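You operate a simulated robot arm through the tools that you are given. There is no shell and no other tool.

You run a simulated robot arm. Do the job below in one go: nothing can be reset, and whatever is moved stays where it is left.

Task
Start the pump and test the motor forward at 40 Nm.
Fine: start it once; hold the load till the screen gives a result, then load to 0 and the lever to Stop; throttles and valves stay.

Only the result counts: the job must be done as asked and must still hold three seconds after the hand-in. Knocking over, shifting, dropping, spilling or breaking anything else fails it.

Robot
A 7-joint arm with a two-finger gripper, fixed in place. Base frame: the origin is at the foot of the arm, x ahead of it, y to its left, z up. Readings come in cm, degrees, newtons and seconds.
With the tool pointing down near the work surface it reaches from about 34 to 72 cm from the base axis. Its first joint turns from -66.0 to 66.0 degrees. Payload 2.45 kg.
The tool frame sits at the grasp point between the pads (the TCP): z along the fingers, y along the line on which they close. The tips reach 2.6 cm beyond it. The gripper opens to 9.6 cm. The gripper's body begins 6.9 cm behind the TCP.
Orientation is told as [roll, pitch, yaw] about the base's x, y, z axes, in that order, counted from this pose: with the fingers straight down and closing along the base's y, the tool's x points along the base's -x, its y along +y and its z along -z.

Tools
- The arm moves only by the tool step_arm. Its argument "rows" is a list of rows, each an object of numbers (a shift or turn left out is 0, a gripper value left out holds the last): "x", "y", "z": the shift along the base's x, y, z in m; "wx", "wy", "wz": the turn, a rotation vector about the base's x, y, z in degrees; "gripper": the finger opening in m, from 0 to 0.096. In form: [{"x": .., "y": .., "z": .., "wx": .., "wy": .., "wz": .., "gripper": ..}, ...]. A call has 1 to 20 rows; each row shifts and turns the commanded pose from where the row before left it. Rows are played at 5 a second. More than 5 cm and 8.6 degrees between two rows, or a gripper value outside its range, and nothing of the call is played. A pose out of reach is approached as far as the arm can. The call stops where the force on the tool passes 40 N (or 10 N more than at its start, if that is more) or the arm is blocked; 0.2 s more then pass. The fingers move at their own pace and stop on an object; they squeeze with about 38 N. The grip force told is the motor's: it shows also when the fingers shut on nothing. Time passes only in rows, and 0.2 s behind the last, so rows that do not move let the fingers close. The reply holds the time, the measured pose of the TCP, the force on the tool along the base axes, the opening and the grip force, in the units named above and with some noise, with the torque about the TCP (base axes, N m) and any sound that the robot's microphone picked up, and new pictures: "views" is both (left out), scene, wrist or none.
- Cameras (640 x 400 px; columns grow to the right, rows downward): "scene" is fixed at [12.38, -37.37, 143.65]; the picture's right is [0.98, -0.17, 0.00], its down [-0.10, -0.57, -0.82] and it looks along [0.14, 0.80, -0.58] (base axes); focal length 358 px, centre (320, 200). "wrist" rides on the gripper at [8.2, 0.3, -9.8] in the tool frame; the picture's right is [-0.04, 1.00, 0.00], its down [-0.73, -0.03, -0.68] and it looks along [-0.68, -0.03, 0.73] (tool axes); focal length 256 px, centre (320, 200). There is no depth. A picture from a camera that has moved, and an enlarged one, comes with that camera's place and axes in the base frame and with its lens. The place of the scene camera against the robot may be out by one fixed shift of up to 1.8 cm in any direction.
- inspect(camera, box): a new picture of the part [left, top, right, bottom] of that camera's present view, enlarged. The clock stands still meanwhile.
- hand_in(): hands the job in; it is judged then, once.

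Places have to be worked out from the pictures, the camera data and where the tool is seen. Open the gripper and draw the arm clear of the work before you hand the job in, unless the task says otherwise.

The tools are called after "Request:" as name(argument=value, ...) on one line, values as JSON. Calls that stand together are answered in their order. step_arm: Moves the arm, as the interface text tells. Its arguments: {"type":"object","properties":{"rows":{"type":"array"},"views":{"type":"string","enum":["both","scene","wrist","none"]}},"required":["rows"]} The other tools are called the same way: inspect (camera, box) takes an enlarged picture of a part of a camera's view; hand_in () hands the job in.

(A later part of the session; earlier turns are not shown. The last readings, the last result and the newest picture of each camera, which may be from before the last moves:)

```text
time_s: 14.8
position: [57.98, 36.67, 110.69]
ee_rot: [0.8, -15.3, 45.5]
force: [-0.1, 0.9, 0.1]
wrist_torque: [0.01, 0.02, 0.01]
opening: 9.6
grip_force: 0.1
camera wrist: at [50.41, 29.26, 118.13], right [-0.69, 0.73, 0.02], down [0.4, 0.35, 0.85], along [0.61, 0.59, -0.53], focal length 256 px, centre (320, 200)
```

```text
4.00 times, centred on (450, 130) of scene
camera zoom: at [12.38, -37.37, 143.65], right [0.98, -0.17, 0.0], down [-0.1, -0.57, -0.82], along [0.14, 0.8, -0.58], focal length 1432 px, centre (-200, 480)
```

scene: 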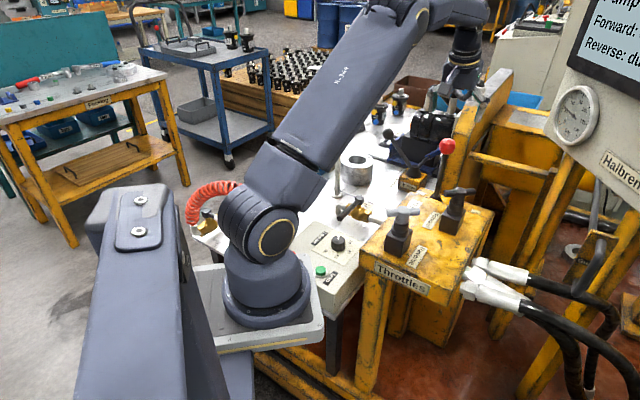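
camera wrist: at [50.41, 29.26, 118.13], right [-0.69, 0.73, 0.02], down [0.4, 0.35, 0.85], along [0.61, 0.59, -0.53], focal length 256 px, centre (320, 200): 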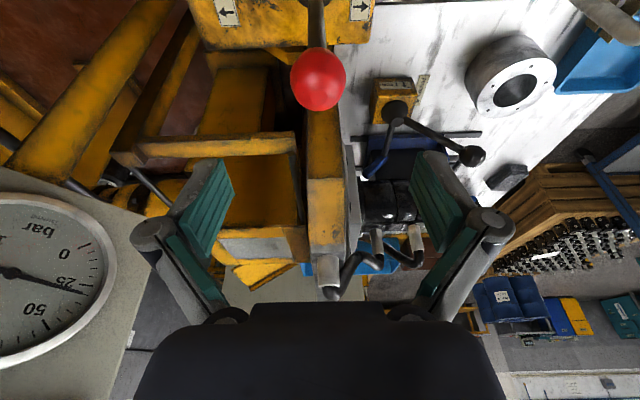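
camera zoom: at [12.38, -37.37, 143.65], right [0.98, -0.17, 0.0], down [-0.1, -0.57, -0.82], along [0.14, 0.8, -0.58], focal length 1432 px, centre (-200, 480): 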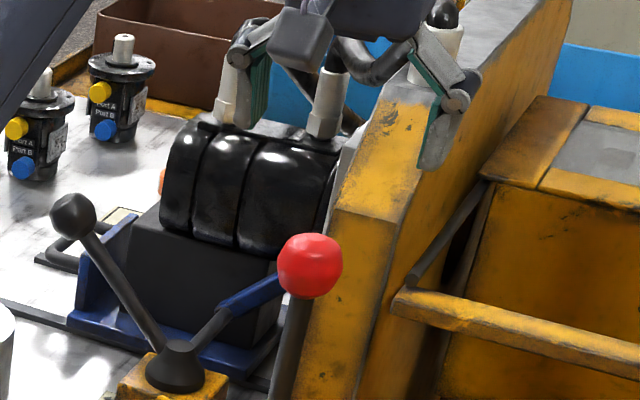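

The prediction of ball in the picture matches (318,80), so the ball estimate is good and centred between the fingers. I lower the open fingers around it.

Request:
step_arm(rows=[{"z": -0.03}, {"z": -0.03}, {"z": -0.025}, {}], views="both")

Request:
inspect(camera="scene", box=[400, 80, 500, 180])

```text
time_s: 15.8
position: [57.81, 36.59, 102.22]
ee_rot: [0.8, -15.2, 45.6]
force: [0.3, -0.2, 0.7]
wrist_torque: [-0.01, -0.01, 0.03]
opening: 9.59
grip_force: 0.1
camera wrist: at [50.37, 29.26, 109.67], right [-0.69, 0.73, 0.02], down [0.4, 0.35, 0.85], along [0.61, 0.59, -0.53], focal length 256 px, centre (320, 200)
```

scene: 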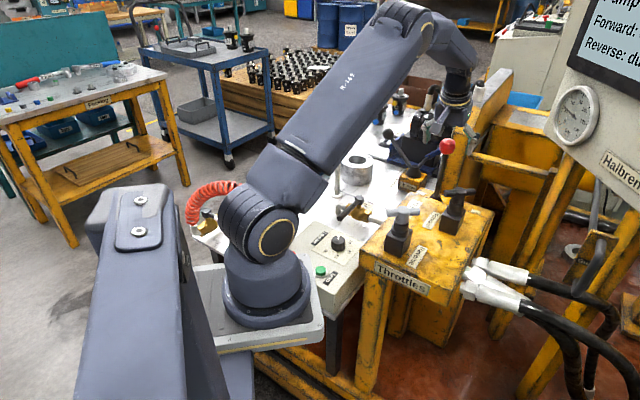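
wrist: 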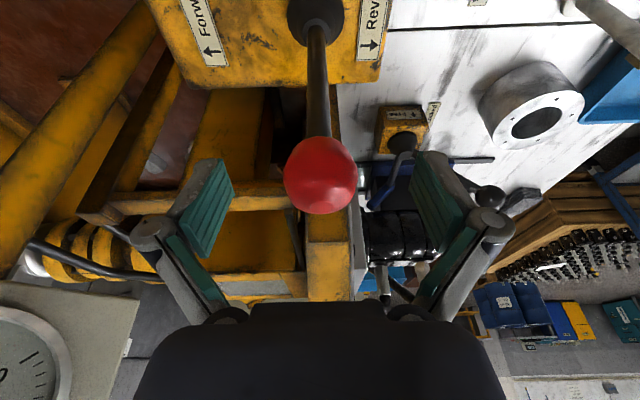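

```text
4.00 times, centred on (450, 130) of scene
camera zoom: at [12.38, -37.37, 143.65], right [0.98, -0.17, 0.0], down [-0.1, -0.57, -0.82], along [0.14, 0.8, -0.58], focal length 1432 px, centre (-200, 480)
```

zoom: 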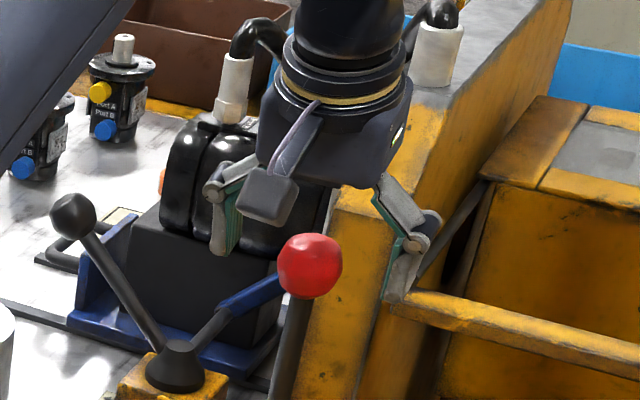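

The ball sits centred between the fingers (TCP projects to (321,184), ball at (320,175)). I close gently on it and watch the opening.

Request:
step_arm(rows=[{"x": -0.003, "y": -0.0025}, {"gripper": 0.05}, {}, {}, {"gripper": 0.03}, {}, {}, {}], views="wrist")

```text
time_s: 17.6
position: [57.67, 36.23, 102.37]
ee_rot: [0.7, -15.3, 45.5]
force: [-0.8, -0.9, 1.4]
wrist_torque: [-0.02, 0.06, 0.0]
opening: 3.95
grip_force: 44.6
camera wrist: at [50.09, 28.99, 109.7], right [-0.69, 0.73, 0.02], down [0.4, 0.35, 0.85], along [0.61, 0.59, -0.53], focal length 256 px, centre (320, 200)
```

wrist: 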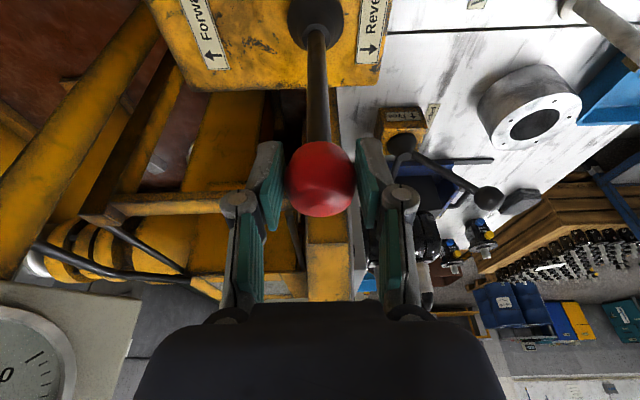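

Ball gripped (opening 3.95 cm). I push it along Forward (0.713,-0.701), following the lever's arc, first 3 cm.

Request:
step_arm(rows=[{"x": 0.0071, "y": -0.007, "z": -0.0003}, {"x": 0.0071, "y": -0.007, "z": -0.0009}, {"x": 0.0071, "y": -0.007, "z": -0.0015}, {}], views="both")

Request:
inspect(camera="scene", box=[540, 0, 640, 180])

```text
time_s: 18.6
position: [59.73, 34.16, 102.09]
ee_rot: [0.9, -15.3, 45.5]
force: [-3.1, 3.2, -1.4]
wrist_torque: [0.54, 0.48, 0.09]
opening: 3.91
grip_force: 45.0
camera wrist: at [52.23, 26.88, 109.38], right [-0.69, 0.73, 0.02], down [0.4, 0.35, 0.85], along [0.61, 0.59, -0.53], focal length 256 px, centre (320, 200)
```

scene: 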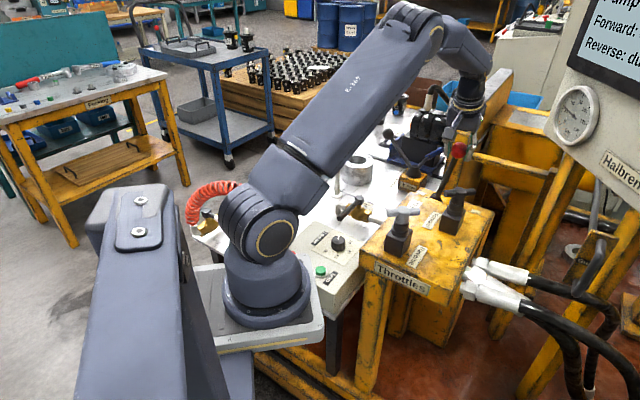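
wrist: 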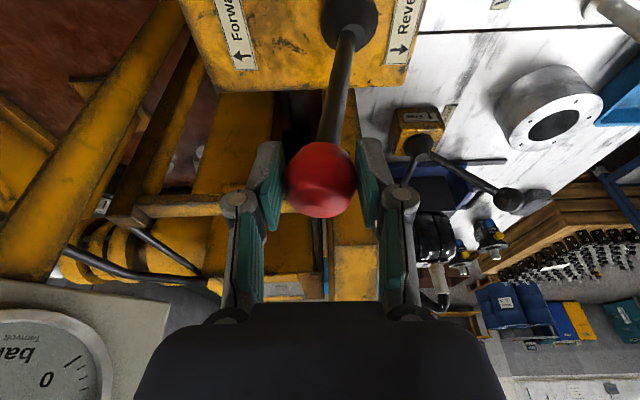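

```text
2.22 times, centred on (590, 90) of scene
camera zoom: at [12.37, -37.36, 143.66], right [0.98, -0.17, 0.0], down [-0.1, -0.57, -0.82], along [0.14, 0.8, -0.58], focal length 795 px, centre (-280, 444)
```

zoom: 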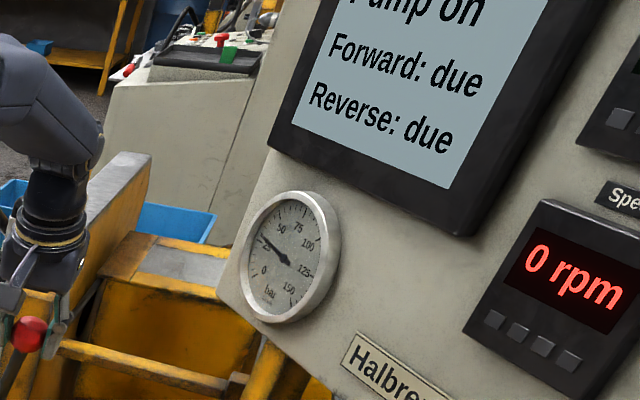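

The lever follows with ~4 N, the rpm still reads 0. I push on another 2 cm.

Request:
step_arm(rows=[{"x": 0.0071, "y": -0.007, "z": -0.002}, {"x": 0.0071, "y": -0.007, "z": -0.0026}, {}], views="both")

Request:
inspect(camera="scene", box=[540, 0, 640, 180])

```text
time_s: 19.4
position: [61.03, 32.77, 101.7]
ee_rot: [0.6, -15.3, 45.5]
force: [-3.5, 3.0, -0.4]
wrist_torque: [0.56, 0.44, 0.03]
opening: 3.95
grip_force: 44.9
camera wrist: at [53.62, 25.49, 108.98], right [-0.69, 0.73, 0.02], down [0.4, 0.35, 0.85], along [0.61, 0.59, -0.53], focal length 256 px, centre (320, 200)
```

scene: 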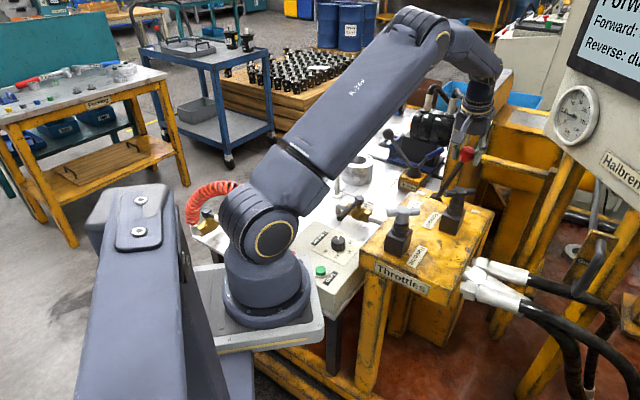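
wrist: 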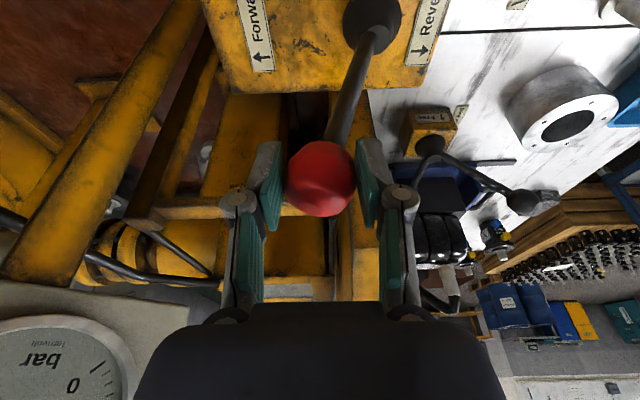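

```text
2.22 times, centred on (590, 90) of scene
camera zoom: at [12.37, -37.37, 143.66], right [0.98, -0.17, 0.0], down [-0.1, -0.57, -0.82], along [0.14, 0.8, -0.58], focal length 795 px, centre (-280, 444)
```

zoom: 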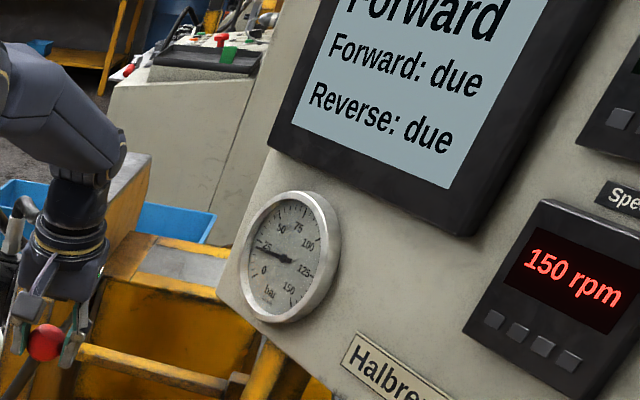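

The screen now says "Forward" with 150 rpm. I push a little further to see whether a firm end position is near, so the lever will stay.

Request:
step_arm(rows=[{"x": 0.005, "y": -0.005, "z": -0.0022}, {"x": 0.005, "y": -0.005, "z": -0.0024}, {}], views="scene")

Request:
inspect(camera="scene", box=[540, 0, 640, 180])

```text
time_s: 20.2
position: [62.13, 31.84, 101.02]
ee_rot: [0.8, -15.2, 45.5]
force: [-5.1, 1.7, -3.9]
wrist_torque: [0.57, 0.34, 0.15]
opening: 3.93
grip_force: 45.3
```

scene: 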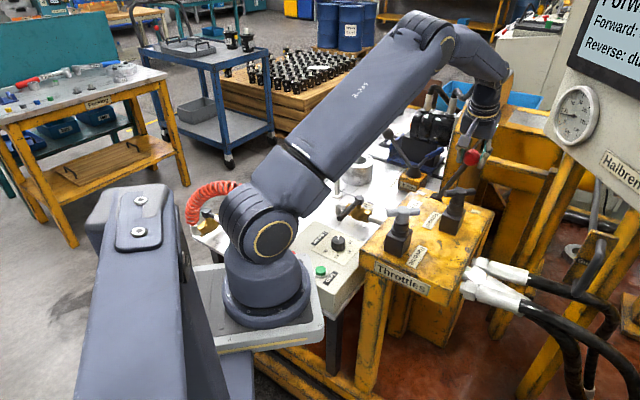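

```text
2.22 times, centred on (590, 90) of scene
camera zoom: at [12.37, -37.37, 143.66], right [0.98, -0.17, 0.0], down [-0.1, -0.57, -0.82], along [0.14, 0.8, -0.58], focal length 795 px, centre (-280, 444)
```

zoom: 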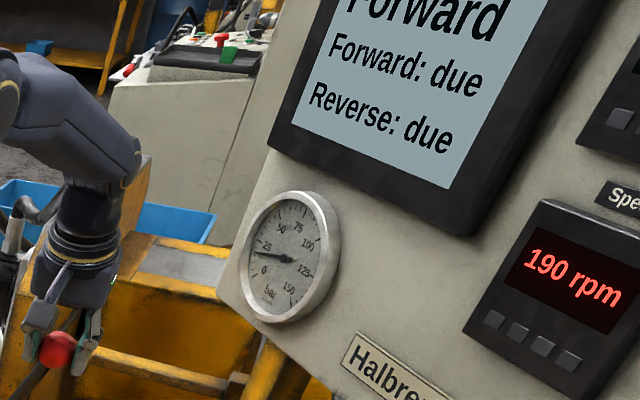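

Speed rises to 190 rpm with force still small. I push another 1 cm looking for the end stop.

Request:
step_arm(rows=[{"x": 0.004, "y": -0.0039, "z": -0.0025}, {"x": 0.004, "y": -0.0039, "z": -0.0026}, {}], views="both")

Request:
inspect(camera="scene", box=[540, 0, 640, 180])

Request:
inspect(camera="scene", box=[420, 110, 520, 220])

```text
time_s: 21.0
position: [62.72, 31.22, 100.73]
ee_rot: [0.8, -15.3, 45.6]
force: [-19.0, 0.7, 12.0]
wrist_torque: [-0.33, 0.79, 0.08]
opening: 3.93
grip_force: 45.2
camera wrist: at [55.31, 23.84, 108.1], right [-0.69, 0.72, 0.02], down [0.4, 0.35, 0.85], along [0.6, 0.59, -0.53], focal length 256 px, centre (320, 200)
```

scene: 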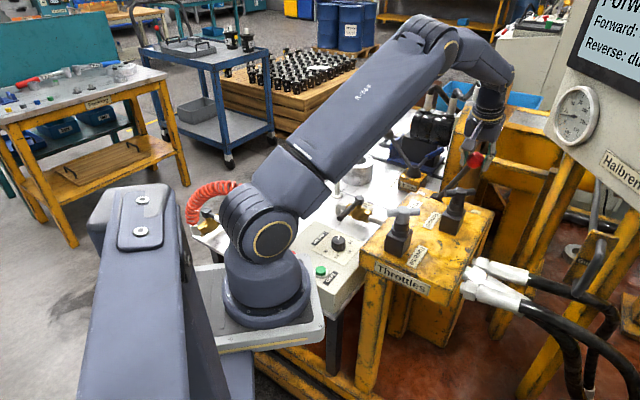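
wrist: 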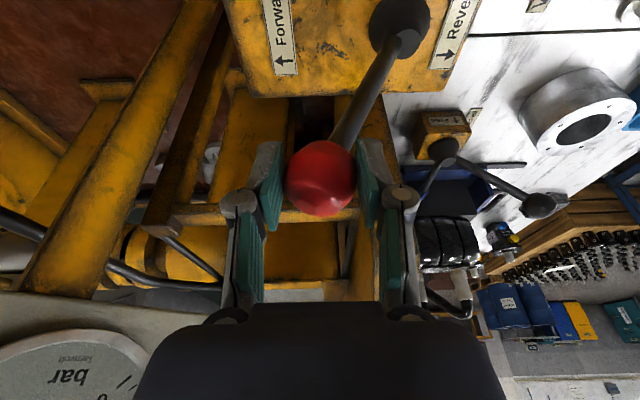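

```text
2.22 times, centred on (590, 90) of scene
camera zoom: at [12.3, -37.38, 143.66], right [0.98, -0.17, 0.0], down [-0.1, -0.57, -0.82], along [0.14, 0.8, -0.58], focal length 795 px, centre (-280, 444)
```

zoom: 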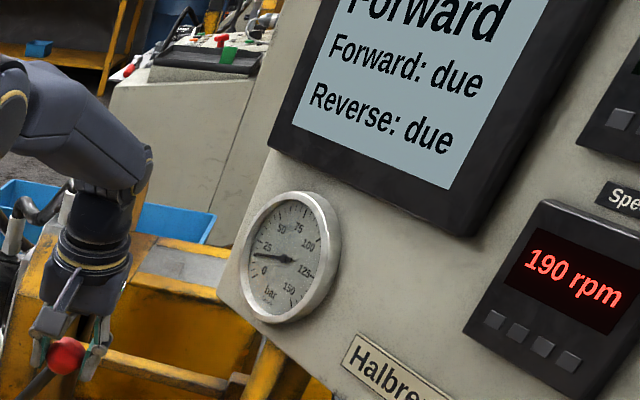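

```text
3.64 times, centred on (470, 165) of scene
camera zoom: at [12.3, -37.38, 143.66], right [0.98, -0.17, 0.0], down [-0.1, -0.57, -0.82], along [0.14, 0.8, -0.58], focal length 1301 px, centre (-226, 327)
```

zoom: 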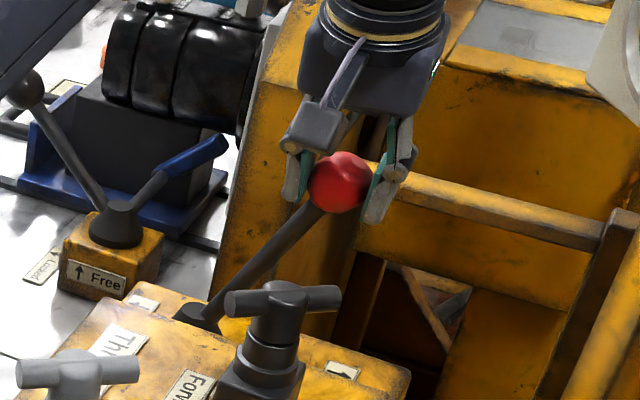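

Force jumped to ~22 N — the end stop (or a fingertip near the rail) is reached; speed is steady at 190 rpm. I back off a few millimetres to unload before releasing.

Request:
step_arm(rows=[{"x": -0.002, "y": 0.002, "z": 0.002}, {}], views="wrist")

Request:
inspect(camera="wrist", box=[200, 110, 440, 260])

```text
time_s: 21.6
position: [62.77, 31.42, 100.68]
ee_rot: [0.7, -15.2, 45.5]
force: [-7.4, -1.5, -2.8]
wrist_torque: [0.31, -0.4, 0.21]
opening: 3.94
grip_force: 45.2
camera wrist: at [55.26, 23.9, 108.11], right [-0.69, 0.73, 0.02], down [0.4, 0.35, 0.85], along [0.61, 0.59, -0.53], focal length 256 px, centre (320, 200)
```

wrist: 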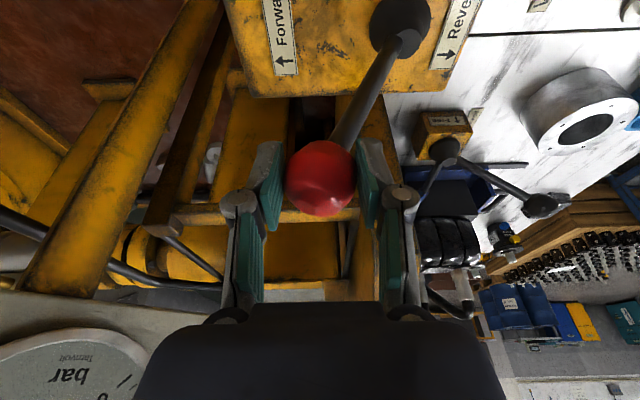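

```text
2.67 times, centred on (320, 185) of wrist
camera zoom: at [55.26, 23.9, 108.11], right [-0.69, 0.73, 0.02], down [0.4, 0.35, 0.85], along [0.61, 0.59, -0.53], focal length 683 px, centre (320, 240)
```

zoom: 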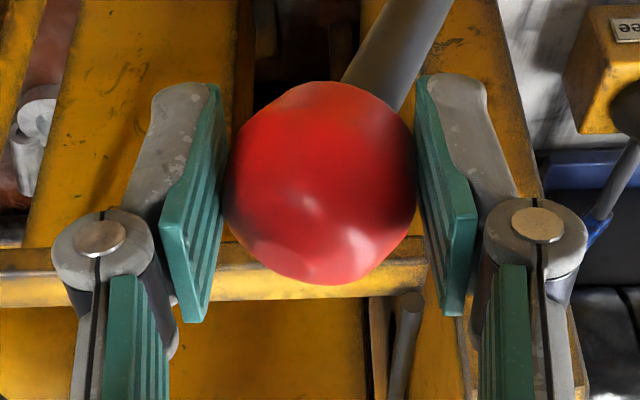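

Clearances to the rail look fine (it is ~15 cm behind). I open the fingers and check that the lever stays.

Request:
step_arm(rows=[{"gripper": 0.07}, {}, {"gripper": 0.096}, {}, {}], views="both")

Request:
inspect(camera="scene", box=[540, 0, 640, 180])

```text
time_s: 22.8
position: [62.77, 31.38, 100.76]
ee_rot: [0.7, -15.3, 45.5]
force: [-0.7, -0.8, 0.6]
wrist_torque: [0.0, 0.0, 0.01]
opening: 9.59
grip_force: 0.2
camera wrist: at [55.23, 23.97, 108.17], right [-0.69, 0.73, 0.02], down [0.4, 0.35, 0.85], along [0.61, 0.59, -0.53], focal length 256 px, centre (320, 200)
```

scene: 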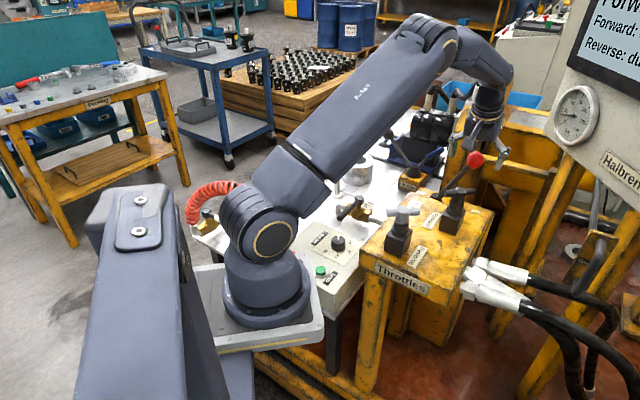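
wrist: 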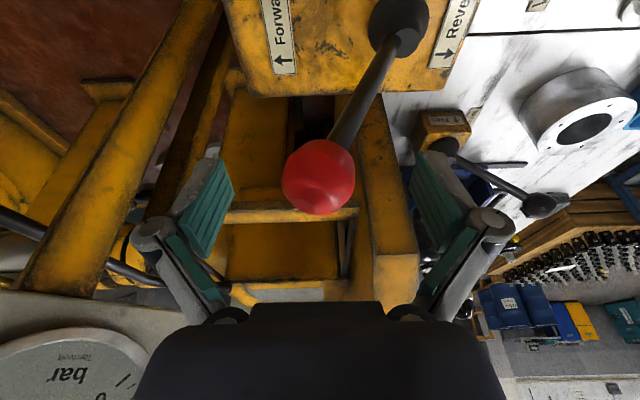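

```text
2.22 times, centred on (590, 90) of scene
camera zoom: at [12.38, -37.37, 143.65], right [0.98, -0.17, 0.0], down [-0.1, -0.57, -0.82], along [0.14, 0.8, -0.58], focal length 795 px, centre (-280, 444)
```

zoom: 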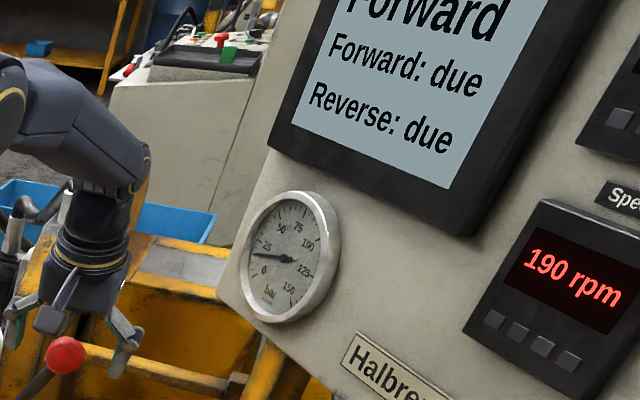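

The lever holds Forward at 190 rpm. I rise off it, then turn the wrist camera toward the console to find a torque read-out that lies outside the fixed camera's view.

Request:
step_arm(rows=[{"z": 0.03}, {"z": 0.04}, {"z": 0.04}, {"x": -0.03, "y": -0.02, "z": 0.03, "wz": -8}, {"x": -0.03, "y": -0.02, "z": 0.03, "wz": -8}, {"x": -0.03, "y": -0.02, "wz": -8}, {"x": -0.03, "y": -0.02, "wz": -8}, {"x": -0.03, "y": -0.02, "wz": -8}, {}], views="both")

```text
time_s: 24.8
position: [47.81, 21.28, 117.73]
ee_rot: [0.7, -15.3, 5.4]
force: [-0.9, 0.1, 0.5]
wrist_torque: [0.0, 0.0, 0.0]
opening: 9.62
grip_force: 0.1
camera wrist: at [37.27, 20.48, 125.14], right [-0.06, 1.0, 0.02], down [0.53, 0.01, 0.85], along [0.85, 0.06, -0.53], focal length 256 px, centre (320, 200)
```

scene: 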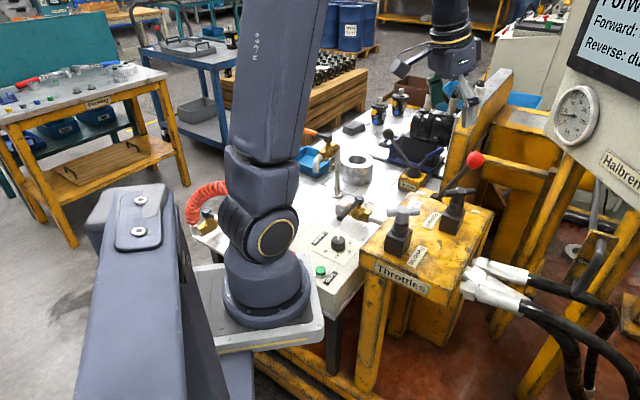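
wrist: 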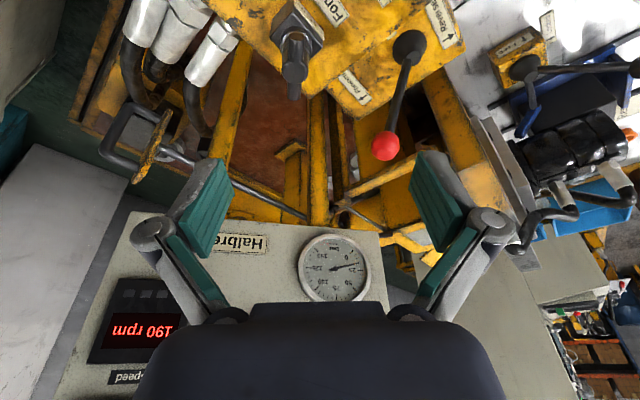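

The console is in sight, with the speed display at lower left. I tilt up further and turn right to read what stands above it.

Request:
step_arm(rows=[{"wy": -8, "x": -0.01}, {"wy": -8, "x": -0.01}, {"wy": -8, "x": -0.01}, {"wz": -8}, {"wz": -8}, {}], views="wrist")

Request:
inspect(camera="wrist", box=[100, 120, 420, 400])

```text
time_s: 26.2
position: [44.86, 21.25, 117.93]
ee_rot: [-2.0, -39.3, -9.2]
force: [-0.6, 0.8, 0.4]
wrist_torque: [-0.01, 0.0, 0.01]
opening: 9.63
grip_force: 0.0
camera wrist: at [32.46, 23.95, 120.29], right [0.21, 0.98, 0.0], down [0.14, -0.03, 0.99], along [0.97, -0.21, -0.14], focal length 256 px, centre (320, 200)
```

wrist: 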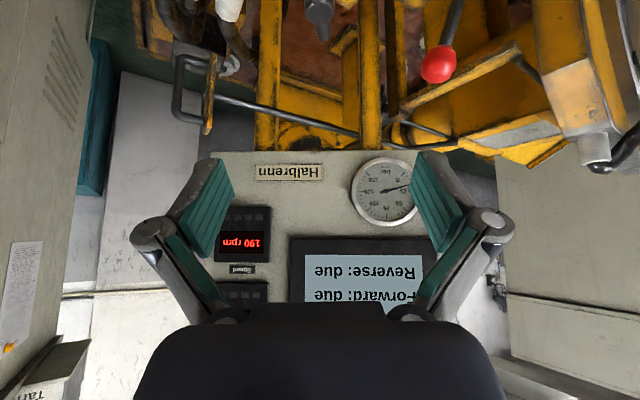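

```text
1.43 times, centred on (260, 260) of wrist
camera zoom: at [32.46, 23.95, 120.29], right [0.21, 0.98, 0.0], down [0.14, -0.03, 0.99], along [0.97, -0.21, -0.14], focal length 366 px, centre (406, 114)
```

zoom: 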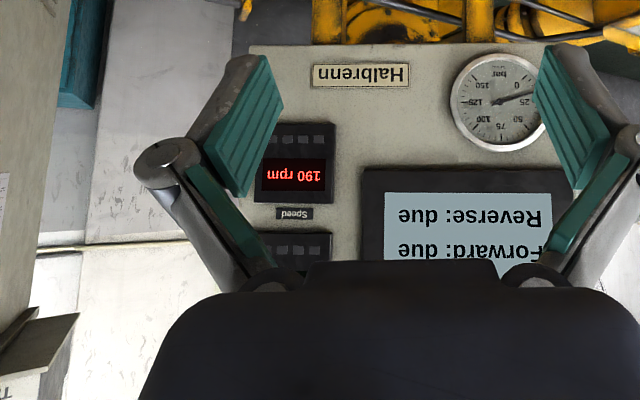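

Request:
step_arm(rows=[{"wx": -1.3, "wy": -8, "z": 0.03}, {"wx": -0.7, "wy": -4, "z": 0.03}, {}], views="wrist")

Request:
inspect(camera="wrist", box=[180, 80, 440, 310])

```text
time_s: 27.0
position: [44.74, 21.32, 123.8]
ee_rot: [-2.2, -51.4, -9.1]
force: [-0.8, -0.4, 1.4]
wrist_torque: [0.04, 0.02, -0.03]
opening: 9.59
grip_force: 0.0
camera wrist: at [32.24, 23.92, 123.62], right [0.21, 0.98, 0.01], down [-0.07, 0.01, 1.0], along [0.97, -0.21, 0.07], focal length 256 px, centre (320, 200)
```

wrist: 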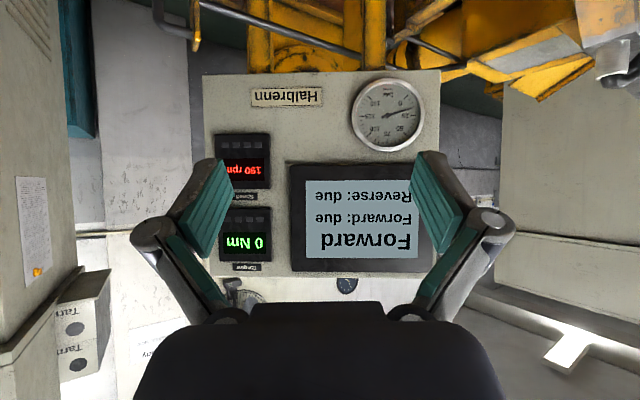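

```text
1.74 times, centred on (310, 195) of wrist
camera zoom: at [32.24, 23.92, 123.62], right [0.21, 0.98, 0.01], down [-0.07, 0.01, 1.0], along [0.97, -0.21, 0.07], focal length 445 px, centre (337, 209)
```

zoom: 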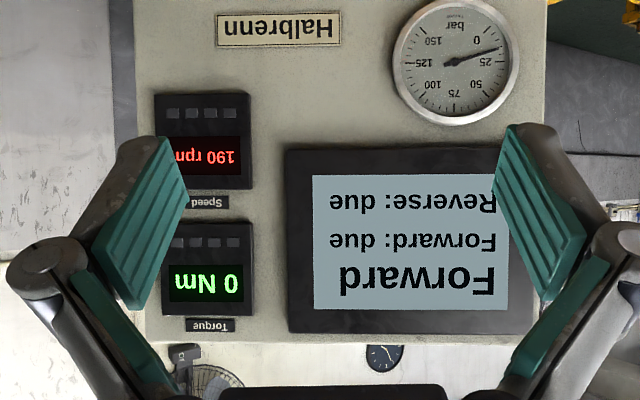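

The Torque display (0 Nm) is readable from this pose, good for a check later. The dial: centre ≈(28.95,30.6), 0 at ~75° base angle, 40 at about -45°, so ~ -120° turn. I go over the knob, upright with yaw ~75°.

Request:
step_arm(rows=[{"x": -0.01, "y": 0.008, "z": -0.01, "wx": 1.34, "wy": 8.4}, {"x": -0.01, "y": 0.008, "z": -0.01, "wx": 1.34, "wy": 8.4}, {"x": -0.01, "y": 0.008, "z": -0.01, "wx": 1.34, "wy": 8.4}, {"x": -0.01, "y": 0.008, "z": -0.01, "wx": 1.34, "wy": 8.4}, {"x": -0.01, "y": 0.008, "z": -0.01, "wx": 1.34, "wy": 8.4}, {"x": -0.01, "y": 0.008, "z": -0.01, "wx": 1.34, "wy": 8.4}, {"x": -0.01, "y": 0.0045, "z": -0.01, "wz": 8.4}, {"x": -0.01, "y": 0.0045, "z": -0.01, "wz": 8.4}, {"x": -0.01, "y": 0.0045, "z": -0.015, "wz": 8.4}, {"x": -0.01, "y": 0.0045, "z": -0.015, "wz": 8.4}, {"x": -0.01, "y": 0.0045, "z": -0.015, "wz": 8.4}, {"x": -0.01, "y": 0.0045, "z": -0.015, "wz": 8.4}, {"x": -0.01, "y": 0.0045, "z": -0.015, "wz": 8.4}, {"x": -0.01, "y": 0.0045, "z": -0.015, "wz": 8.4}, {"x": -0.01, "y": 0.0045, "z": -0.015, "wz": 8.4}, {"x": -0.005, "y": 0.0045, "z": -0.015, "wz": 8.4}, {}], views="both")

Request:
inspect(camera="wrist", box=[240, 0, 400, 120])

```text
time_s: 30.6
position: [29.28, 30.73, 103.7]
ee_rot: [-2.3, -0.2, 75.1]
force: [-0.5, 0.0, 0.5]
wrist_torque: [0.0, 0.0, -0.03]
opening: 9.6
grip_force: 0.1
camera wrist: at [26.39, 22.83, 113.54], right [-0.95, 0.3, -0.04], down [0.19, 0.7, 0.68], along [0.23, 0.64, -0.73], focal length 256 px, centre (320, 200)
```

scene: 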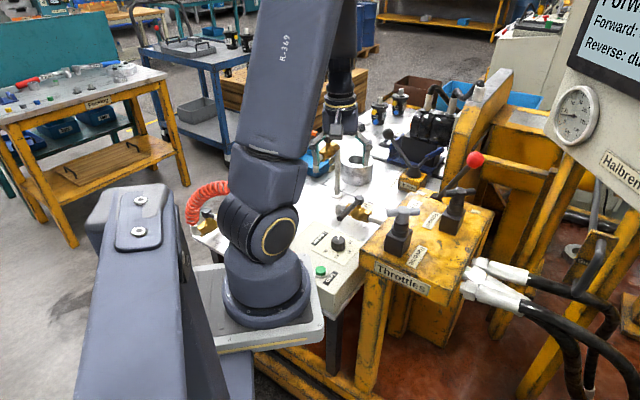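
wrist: 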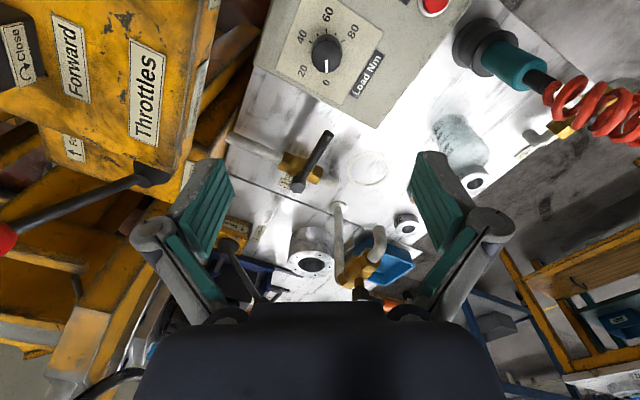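

```text
3.33 times, centred on (320, 60) of wrist
camera zoom: at [26.39, 22.83, 113.54], right [-0.95, 0.3, -0.04], down [0.19, 0.7, 0.68], along [0.23, 0.64, -0.73], focal length 853 px, centre (320, 667)
```

zoom: 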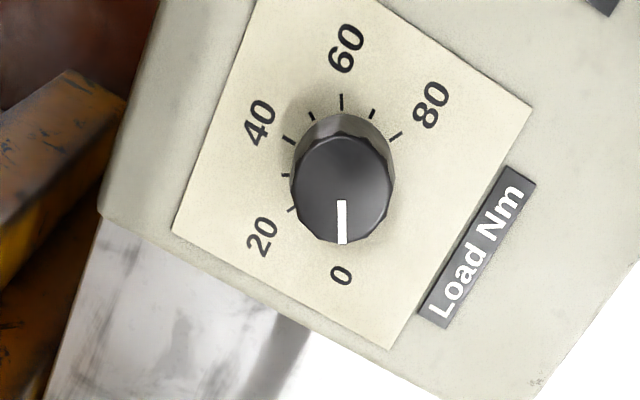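

A superb dial view: pointer exactly at 0, ticks every 10 Nm, ~29–30° per tick, 40 tick at about -45°. I level the small roll error and come down to 10 cm above the knob for a finer centring.

Request:
step_arm(rows=[{"z": -0.04, "wx": 0.6, "wy": 2.22}, {"z": -0.04}, {"z": -0.04}, {"z": -0.01}, {}], views="both")

Request:
inspect(camera="wrist", box=[220, 0, 420, 200])

```text
time_s: 31.8
position: [29.15, 30.66, 90.7]
ee_rot: [0.1, -0.3, 74.9]
force: [0.9, -0.7, -0.5]
wrist_torque: [0.0, 0.02, 0.03]
opening: 9.58
grip_force: 0.0
camera wrist: at [26.81, 22.75, 100.56], right [-0.95, 0.3, 0.0], down [0.22, 0.7, 0.68], along [0.2, 0.65, -0.73], focal length 256 px, centre (320, 200)
```

scene: 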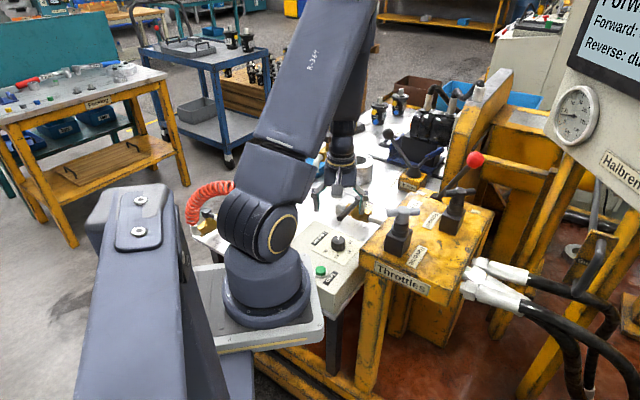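
wrist: 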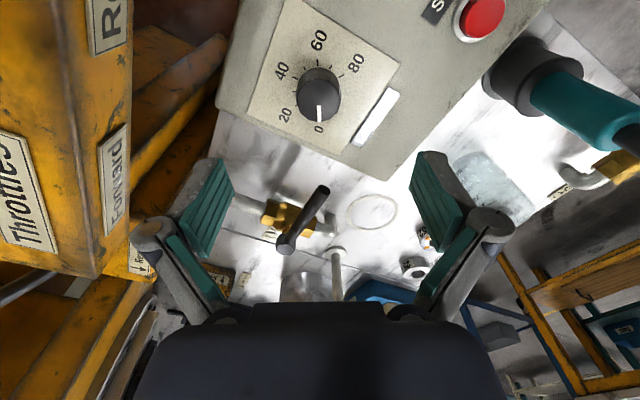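

```text
2.00 times, centred on (320, 100) of wrist
camera zoom: at [26.81, 22.75, 100.56], right [-0.95, 0.3, 0.0], down [0.22, 0.7, 0.68], along [0.2, 0.65, -0.73], focal length 512 px, centre (320, 400)
```

zoom: 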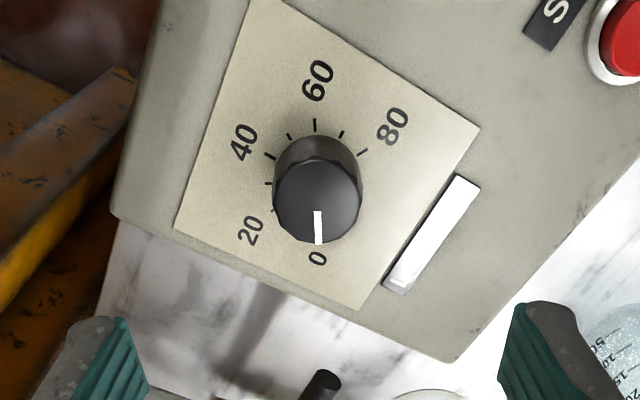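

The knob centre comes out at about (29.35,30.7). I shift slightly and lower until the tips are near knob-top height, then look again.

Request:
step_arm(rows=[{"x": 0.0018, "y": 0.0005, "z": -0.03}, {"z": -0.03}, {"z": -0.012}, {}], views="both")

Request:
inspect(camera="wrist", box=[200, 50, 440, 250])

Request:
inspect(camera="scene", box=[290, 190, 390, 270])

```text
time_s: 32.8
position: [29.47, 30.63, 83.54]
ee_rot: [-0.1, -0.3, 74.8]
force: [0.1, 0.4, -0.8]
wrist_torque: [0.0, 0.0, 0.02]
opening: 9.6
grip_force: 0.0
camera wrist: at [27.0, 22.82, 93.36], right [-0.95, 0.3, 0.0], down [0.22, 0.7, 0.68], along [0.2, 0.65, -0.73], focal length 256 px, centre (320, 200)
```

scene: 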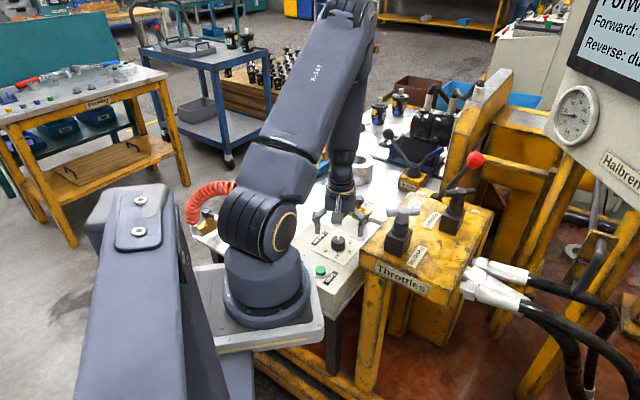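
wrist: 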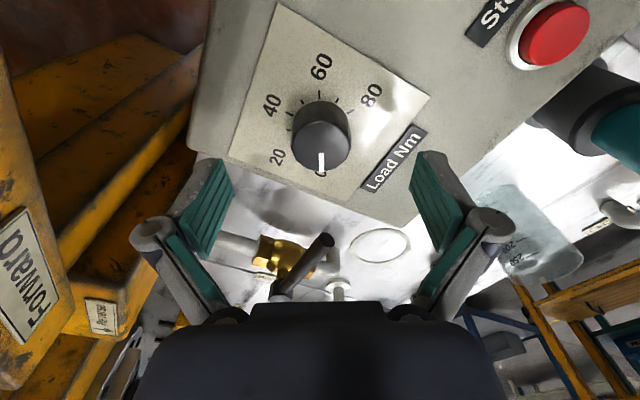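

```text
2.00 times, centred on (320, 150) of wrist
camera zoom: at [27.0, 22.82, 93.36], right [-0.95, 0.3, 0.0], down [0.22, 0.7, 0.68], along [0.2, 0.65, -0.73], focal length 512 px, centre (320, 300)
```

zoom: 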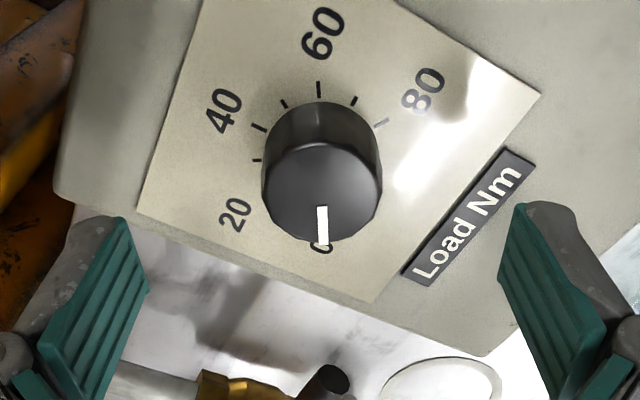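

```text
5.00 times, centred on (340, 230) of scene
camera zoom: at [12.38, -37.37, 143.65], right [0.98, -0.17, 0.0], down [-0.1, -0.57, -0.82], along [0.14, 0.8, -0.58], focal length 1789 px, centre (220, 50)
```

zoom: 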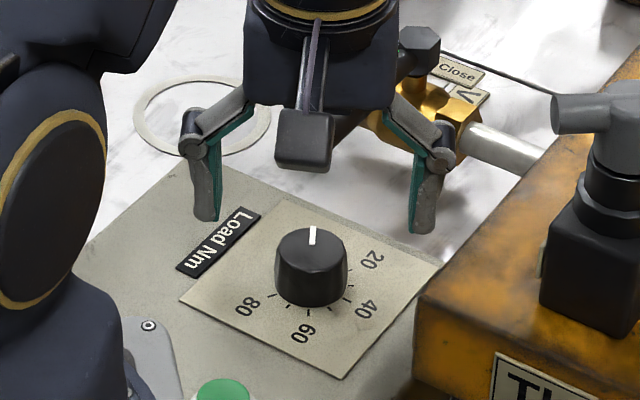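

Combining the two heights, the knob top is at (29.3,30.5,80.0). I make a small shift and lower so that the tips stop just above the dial plate.

Request:
step_arm(rows=[{"x": -0.0015, "y": -0.0014, "z": -0.01}, {"z": -0.01}, {"z": -0.005}, {}], views="both")

Request:
inspect(camera="wrist", box=[200, 80, 440, 280])

Request:
inspect(camera="scene", box=[290, 190, 390, 270])

```text
time_s: 33.8
position: [29.32, 30.58, 81.0]
ee_rot: [0.0, -0.3, 74.9]
force: [0.1, 0.4, 0.1]
wrist_torque: [0.0, 0.03, 0.01]
opening: 9.58
grip_force: 0.0
camera wrist: at [26.83, 22.69, 90.86], right [-0.95, 0.3, 0.0], down [0.22, 0.7, 0.68], along [0.2, 0.65, -0.73], focal length 256 px, centre (320, 200)
```

scene: 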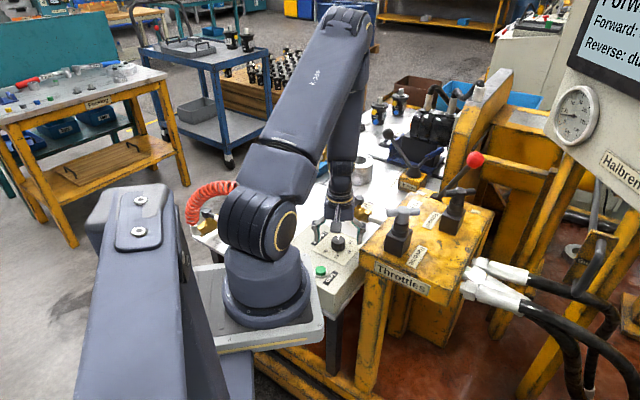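
wrist: 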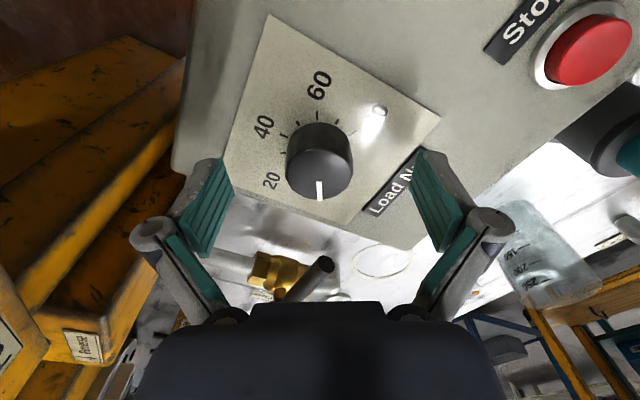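

```text
2.00 times, centred on (320, 180) of wrist
camera zoom: at [26.83, 22.69, 90.86], right [-0.95, 0.3, 0.0], down [0.22, 0.7, 0.68], along [0.2, 0.65, -0.73], focal length 512 px, centre (320, 240)
```

zoom: 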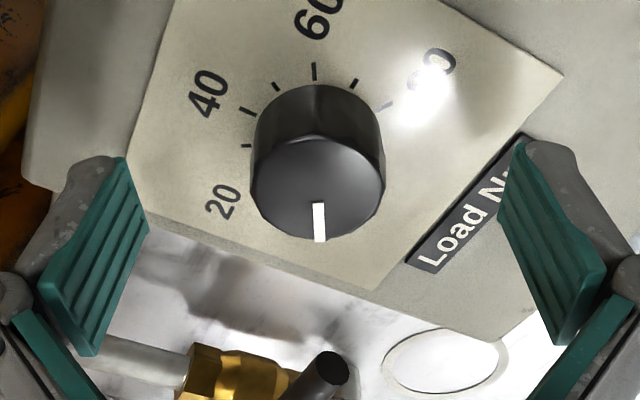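

```text
5.00 times, centred on (340, 230) of scene
camera zoom: at [12.38, -37.37, 143.65], right [0.98, -0.17, 0.0], down [-0.1, -0.57, -0.82], along [0.14, 0.8, -0.58], focal length 1789 px, centre (220, 50)
```

zoom: 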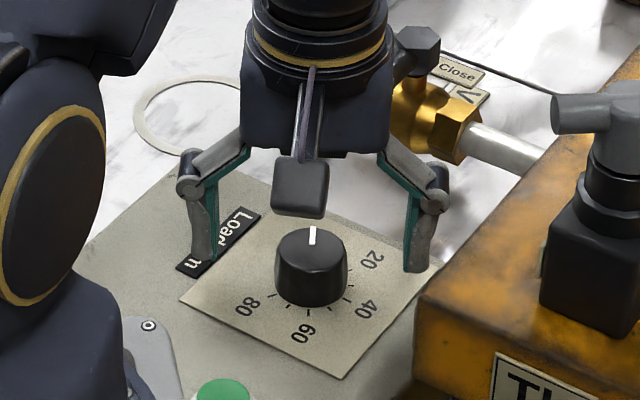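

The knob is centred between the pads (predicted axis point (320,175), knob at (319,175)). I close on it.

Request:
step_arm(rows=[{"gripper": 0.06}, {}, {}, {"gripper": 0.03}, {}, {}, {}], views="both")

Request:
inspect(camera="wrist", box=[200, 80, 440, 280])

```text
time_s: 35.4
position: [29.33, 30.61, 81.1]
ee_rot: [-0.1, -0.3, 74.9]
force: [5.7, -1.8, 2.2]
wrist_torque: [-0.08, -0.15, -0.02]
opening: 3.65
grip_force: 44.9
camera wrist: at [26.88, 22.66, 90.88], right [-0.95, 0.3, 0.0], down [0.22, 0.7, 0.68], along [0.2, 0.65, -0.73], focal length 256 px, centre (320, 200)
```

scene: 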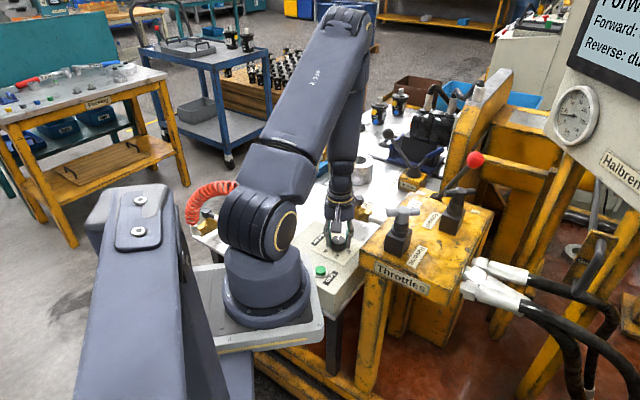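
wrist: 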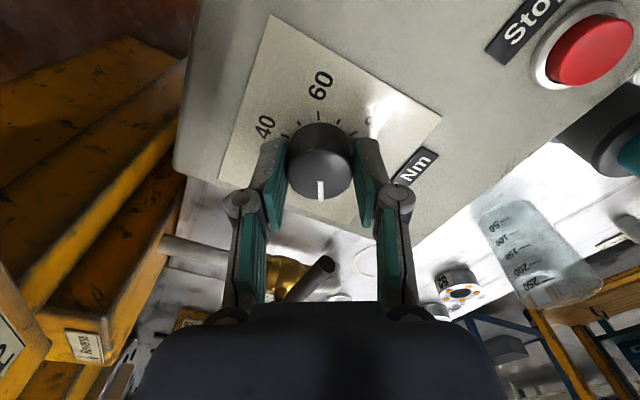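

```text
2.00 times, centred on (320, 180) of wrist
camera zoom: at [26.88, 22.66, 90.88], right [-0.95, 0.3, 0.0], down [0.22, 0.7, 0.68], along [0.2, 0.65, -0.73], focal length 512 px, centre (320, 240)
```

zoom: 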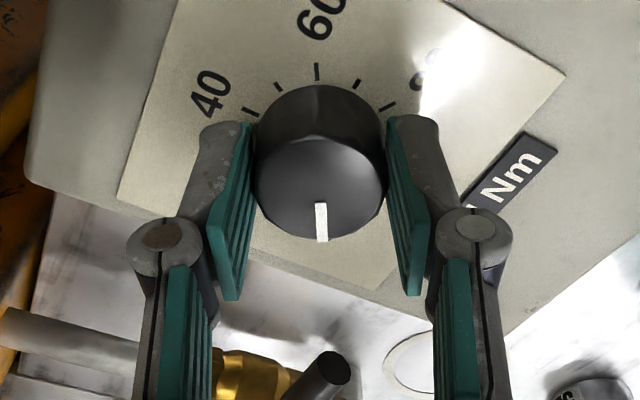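

Knob gripped (3.65 cm), pointer still at 0. I turn it clockwise by 102° first and look at the dial.

Request:
step_arm(rows=[{"wz": -8.5}, {"wz": -8.5}, {"wz": -8.5}, {"wz": -8.5}, {"wz": -8.5}, {"wz": -8.5}, {"wz": -8.5}, {"wz": -8.5}, {"wz": -8.5}, {"wz": -8.5}, {"wz": -8.5}, {"wz": -8.5}], views="both")

Request:
inspect(camera="wrist", box=[200, 80, 440, 280])

Request:
inspect(camera="scene", box=[290, 190, 390, 270])

Request:
inspect(camera="scene", box=[540, 0, 640, 180])

```text
time_s: 38.0
position: [29.23, 30.89, 81.07]
ee_rot: [0.3, -0.3, -26.2]
force: [1.6, 3.8, -9.0]
wrist_torque: [0.28, 0.04, 0.01]
opening: 3.66
grip_force: 45.0
stopped in row 12: the force on the tool passed its limit at 41 N (the readings are from after the stop); the commanded pose is now the measured one
camera wrist: at [22.0, 34.55, 90.9], right [0.48, 0.88, 0.01], down [0.64, -0.35, 0.68], along [0.6, -0.32, -0.73], focal length 256 px, centre (320, 200)
```

scene: 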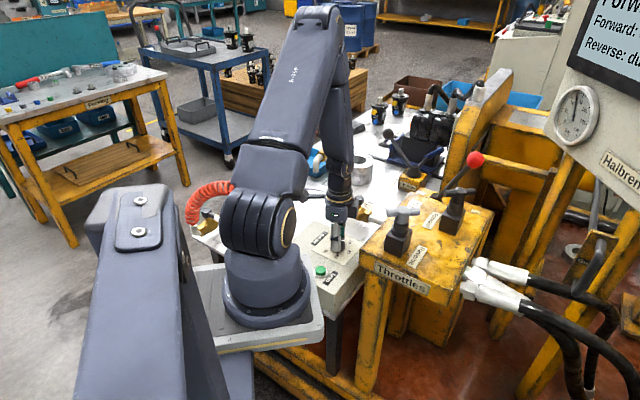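
wrist: 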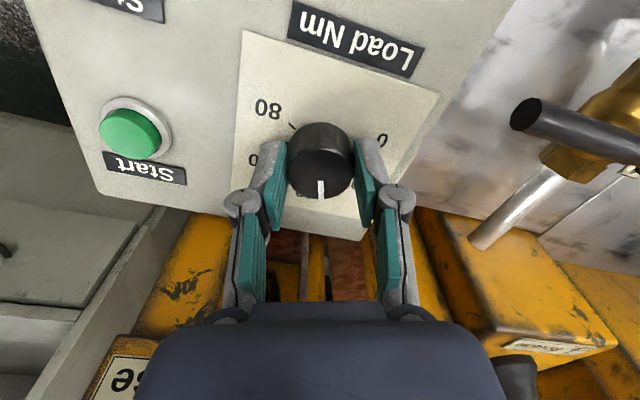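

```text
2.00 times, centred on (320, 180) of wrist
camera zoom: at [22.0, 34.55, 90.9], right [0.48, 0.88, 0.01], down [0.64, -0.35, 0.68], along [0.6, -0.32, -0.73], focal length 512 px, centre (320, 240)
```

zoom: 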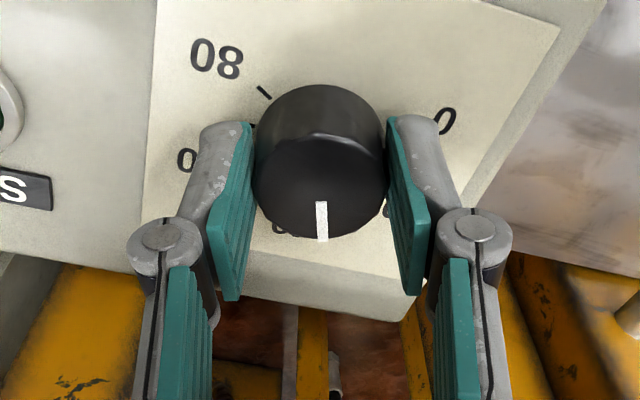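

```text
5.00 times, centred on (340, 230) of scene
camera zoom: at [12.39, -37.36, 143.66], right [0.98, -0.17, 0.0], down [-0.1, -0.57, -0.82], along [0.14, 0.8, -0.58], focal length 1789 px, centre (220, 50)
```

zoom: 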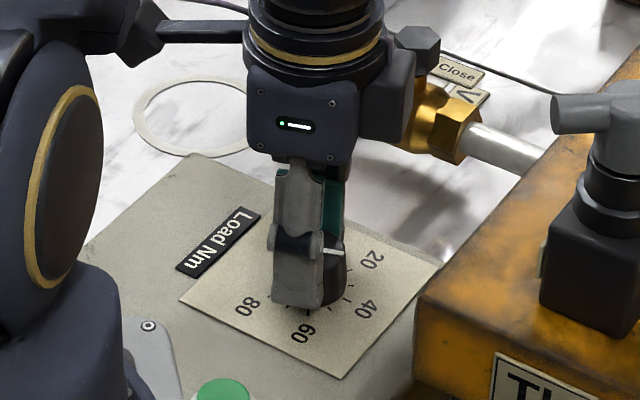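

```text
2.22 times, centred on (590, 90) of scene
camera zoom: at [12.39, -37.36, 143.66], right [0.98, -0.17, 0.0], down [-0.1, -0.57, -0.82], along [0.14, 0.8, -0.58], focal length 795 px, centre (-280, 444)
```

zoom: 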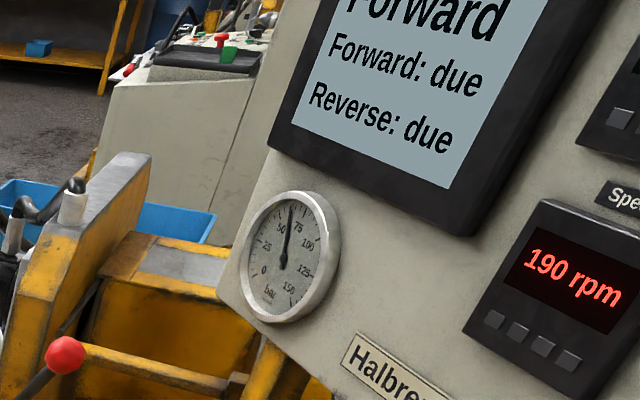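

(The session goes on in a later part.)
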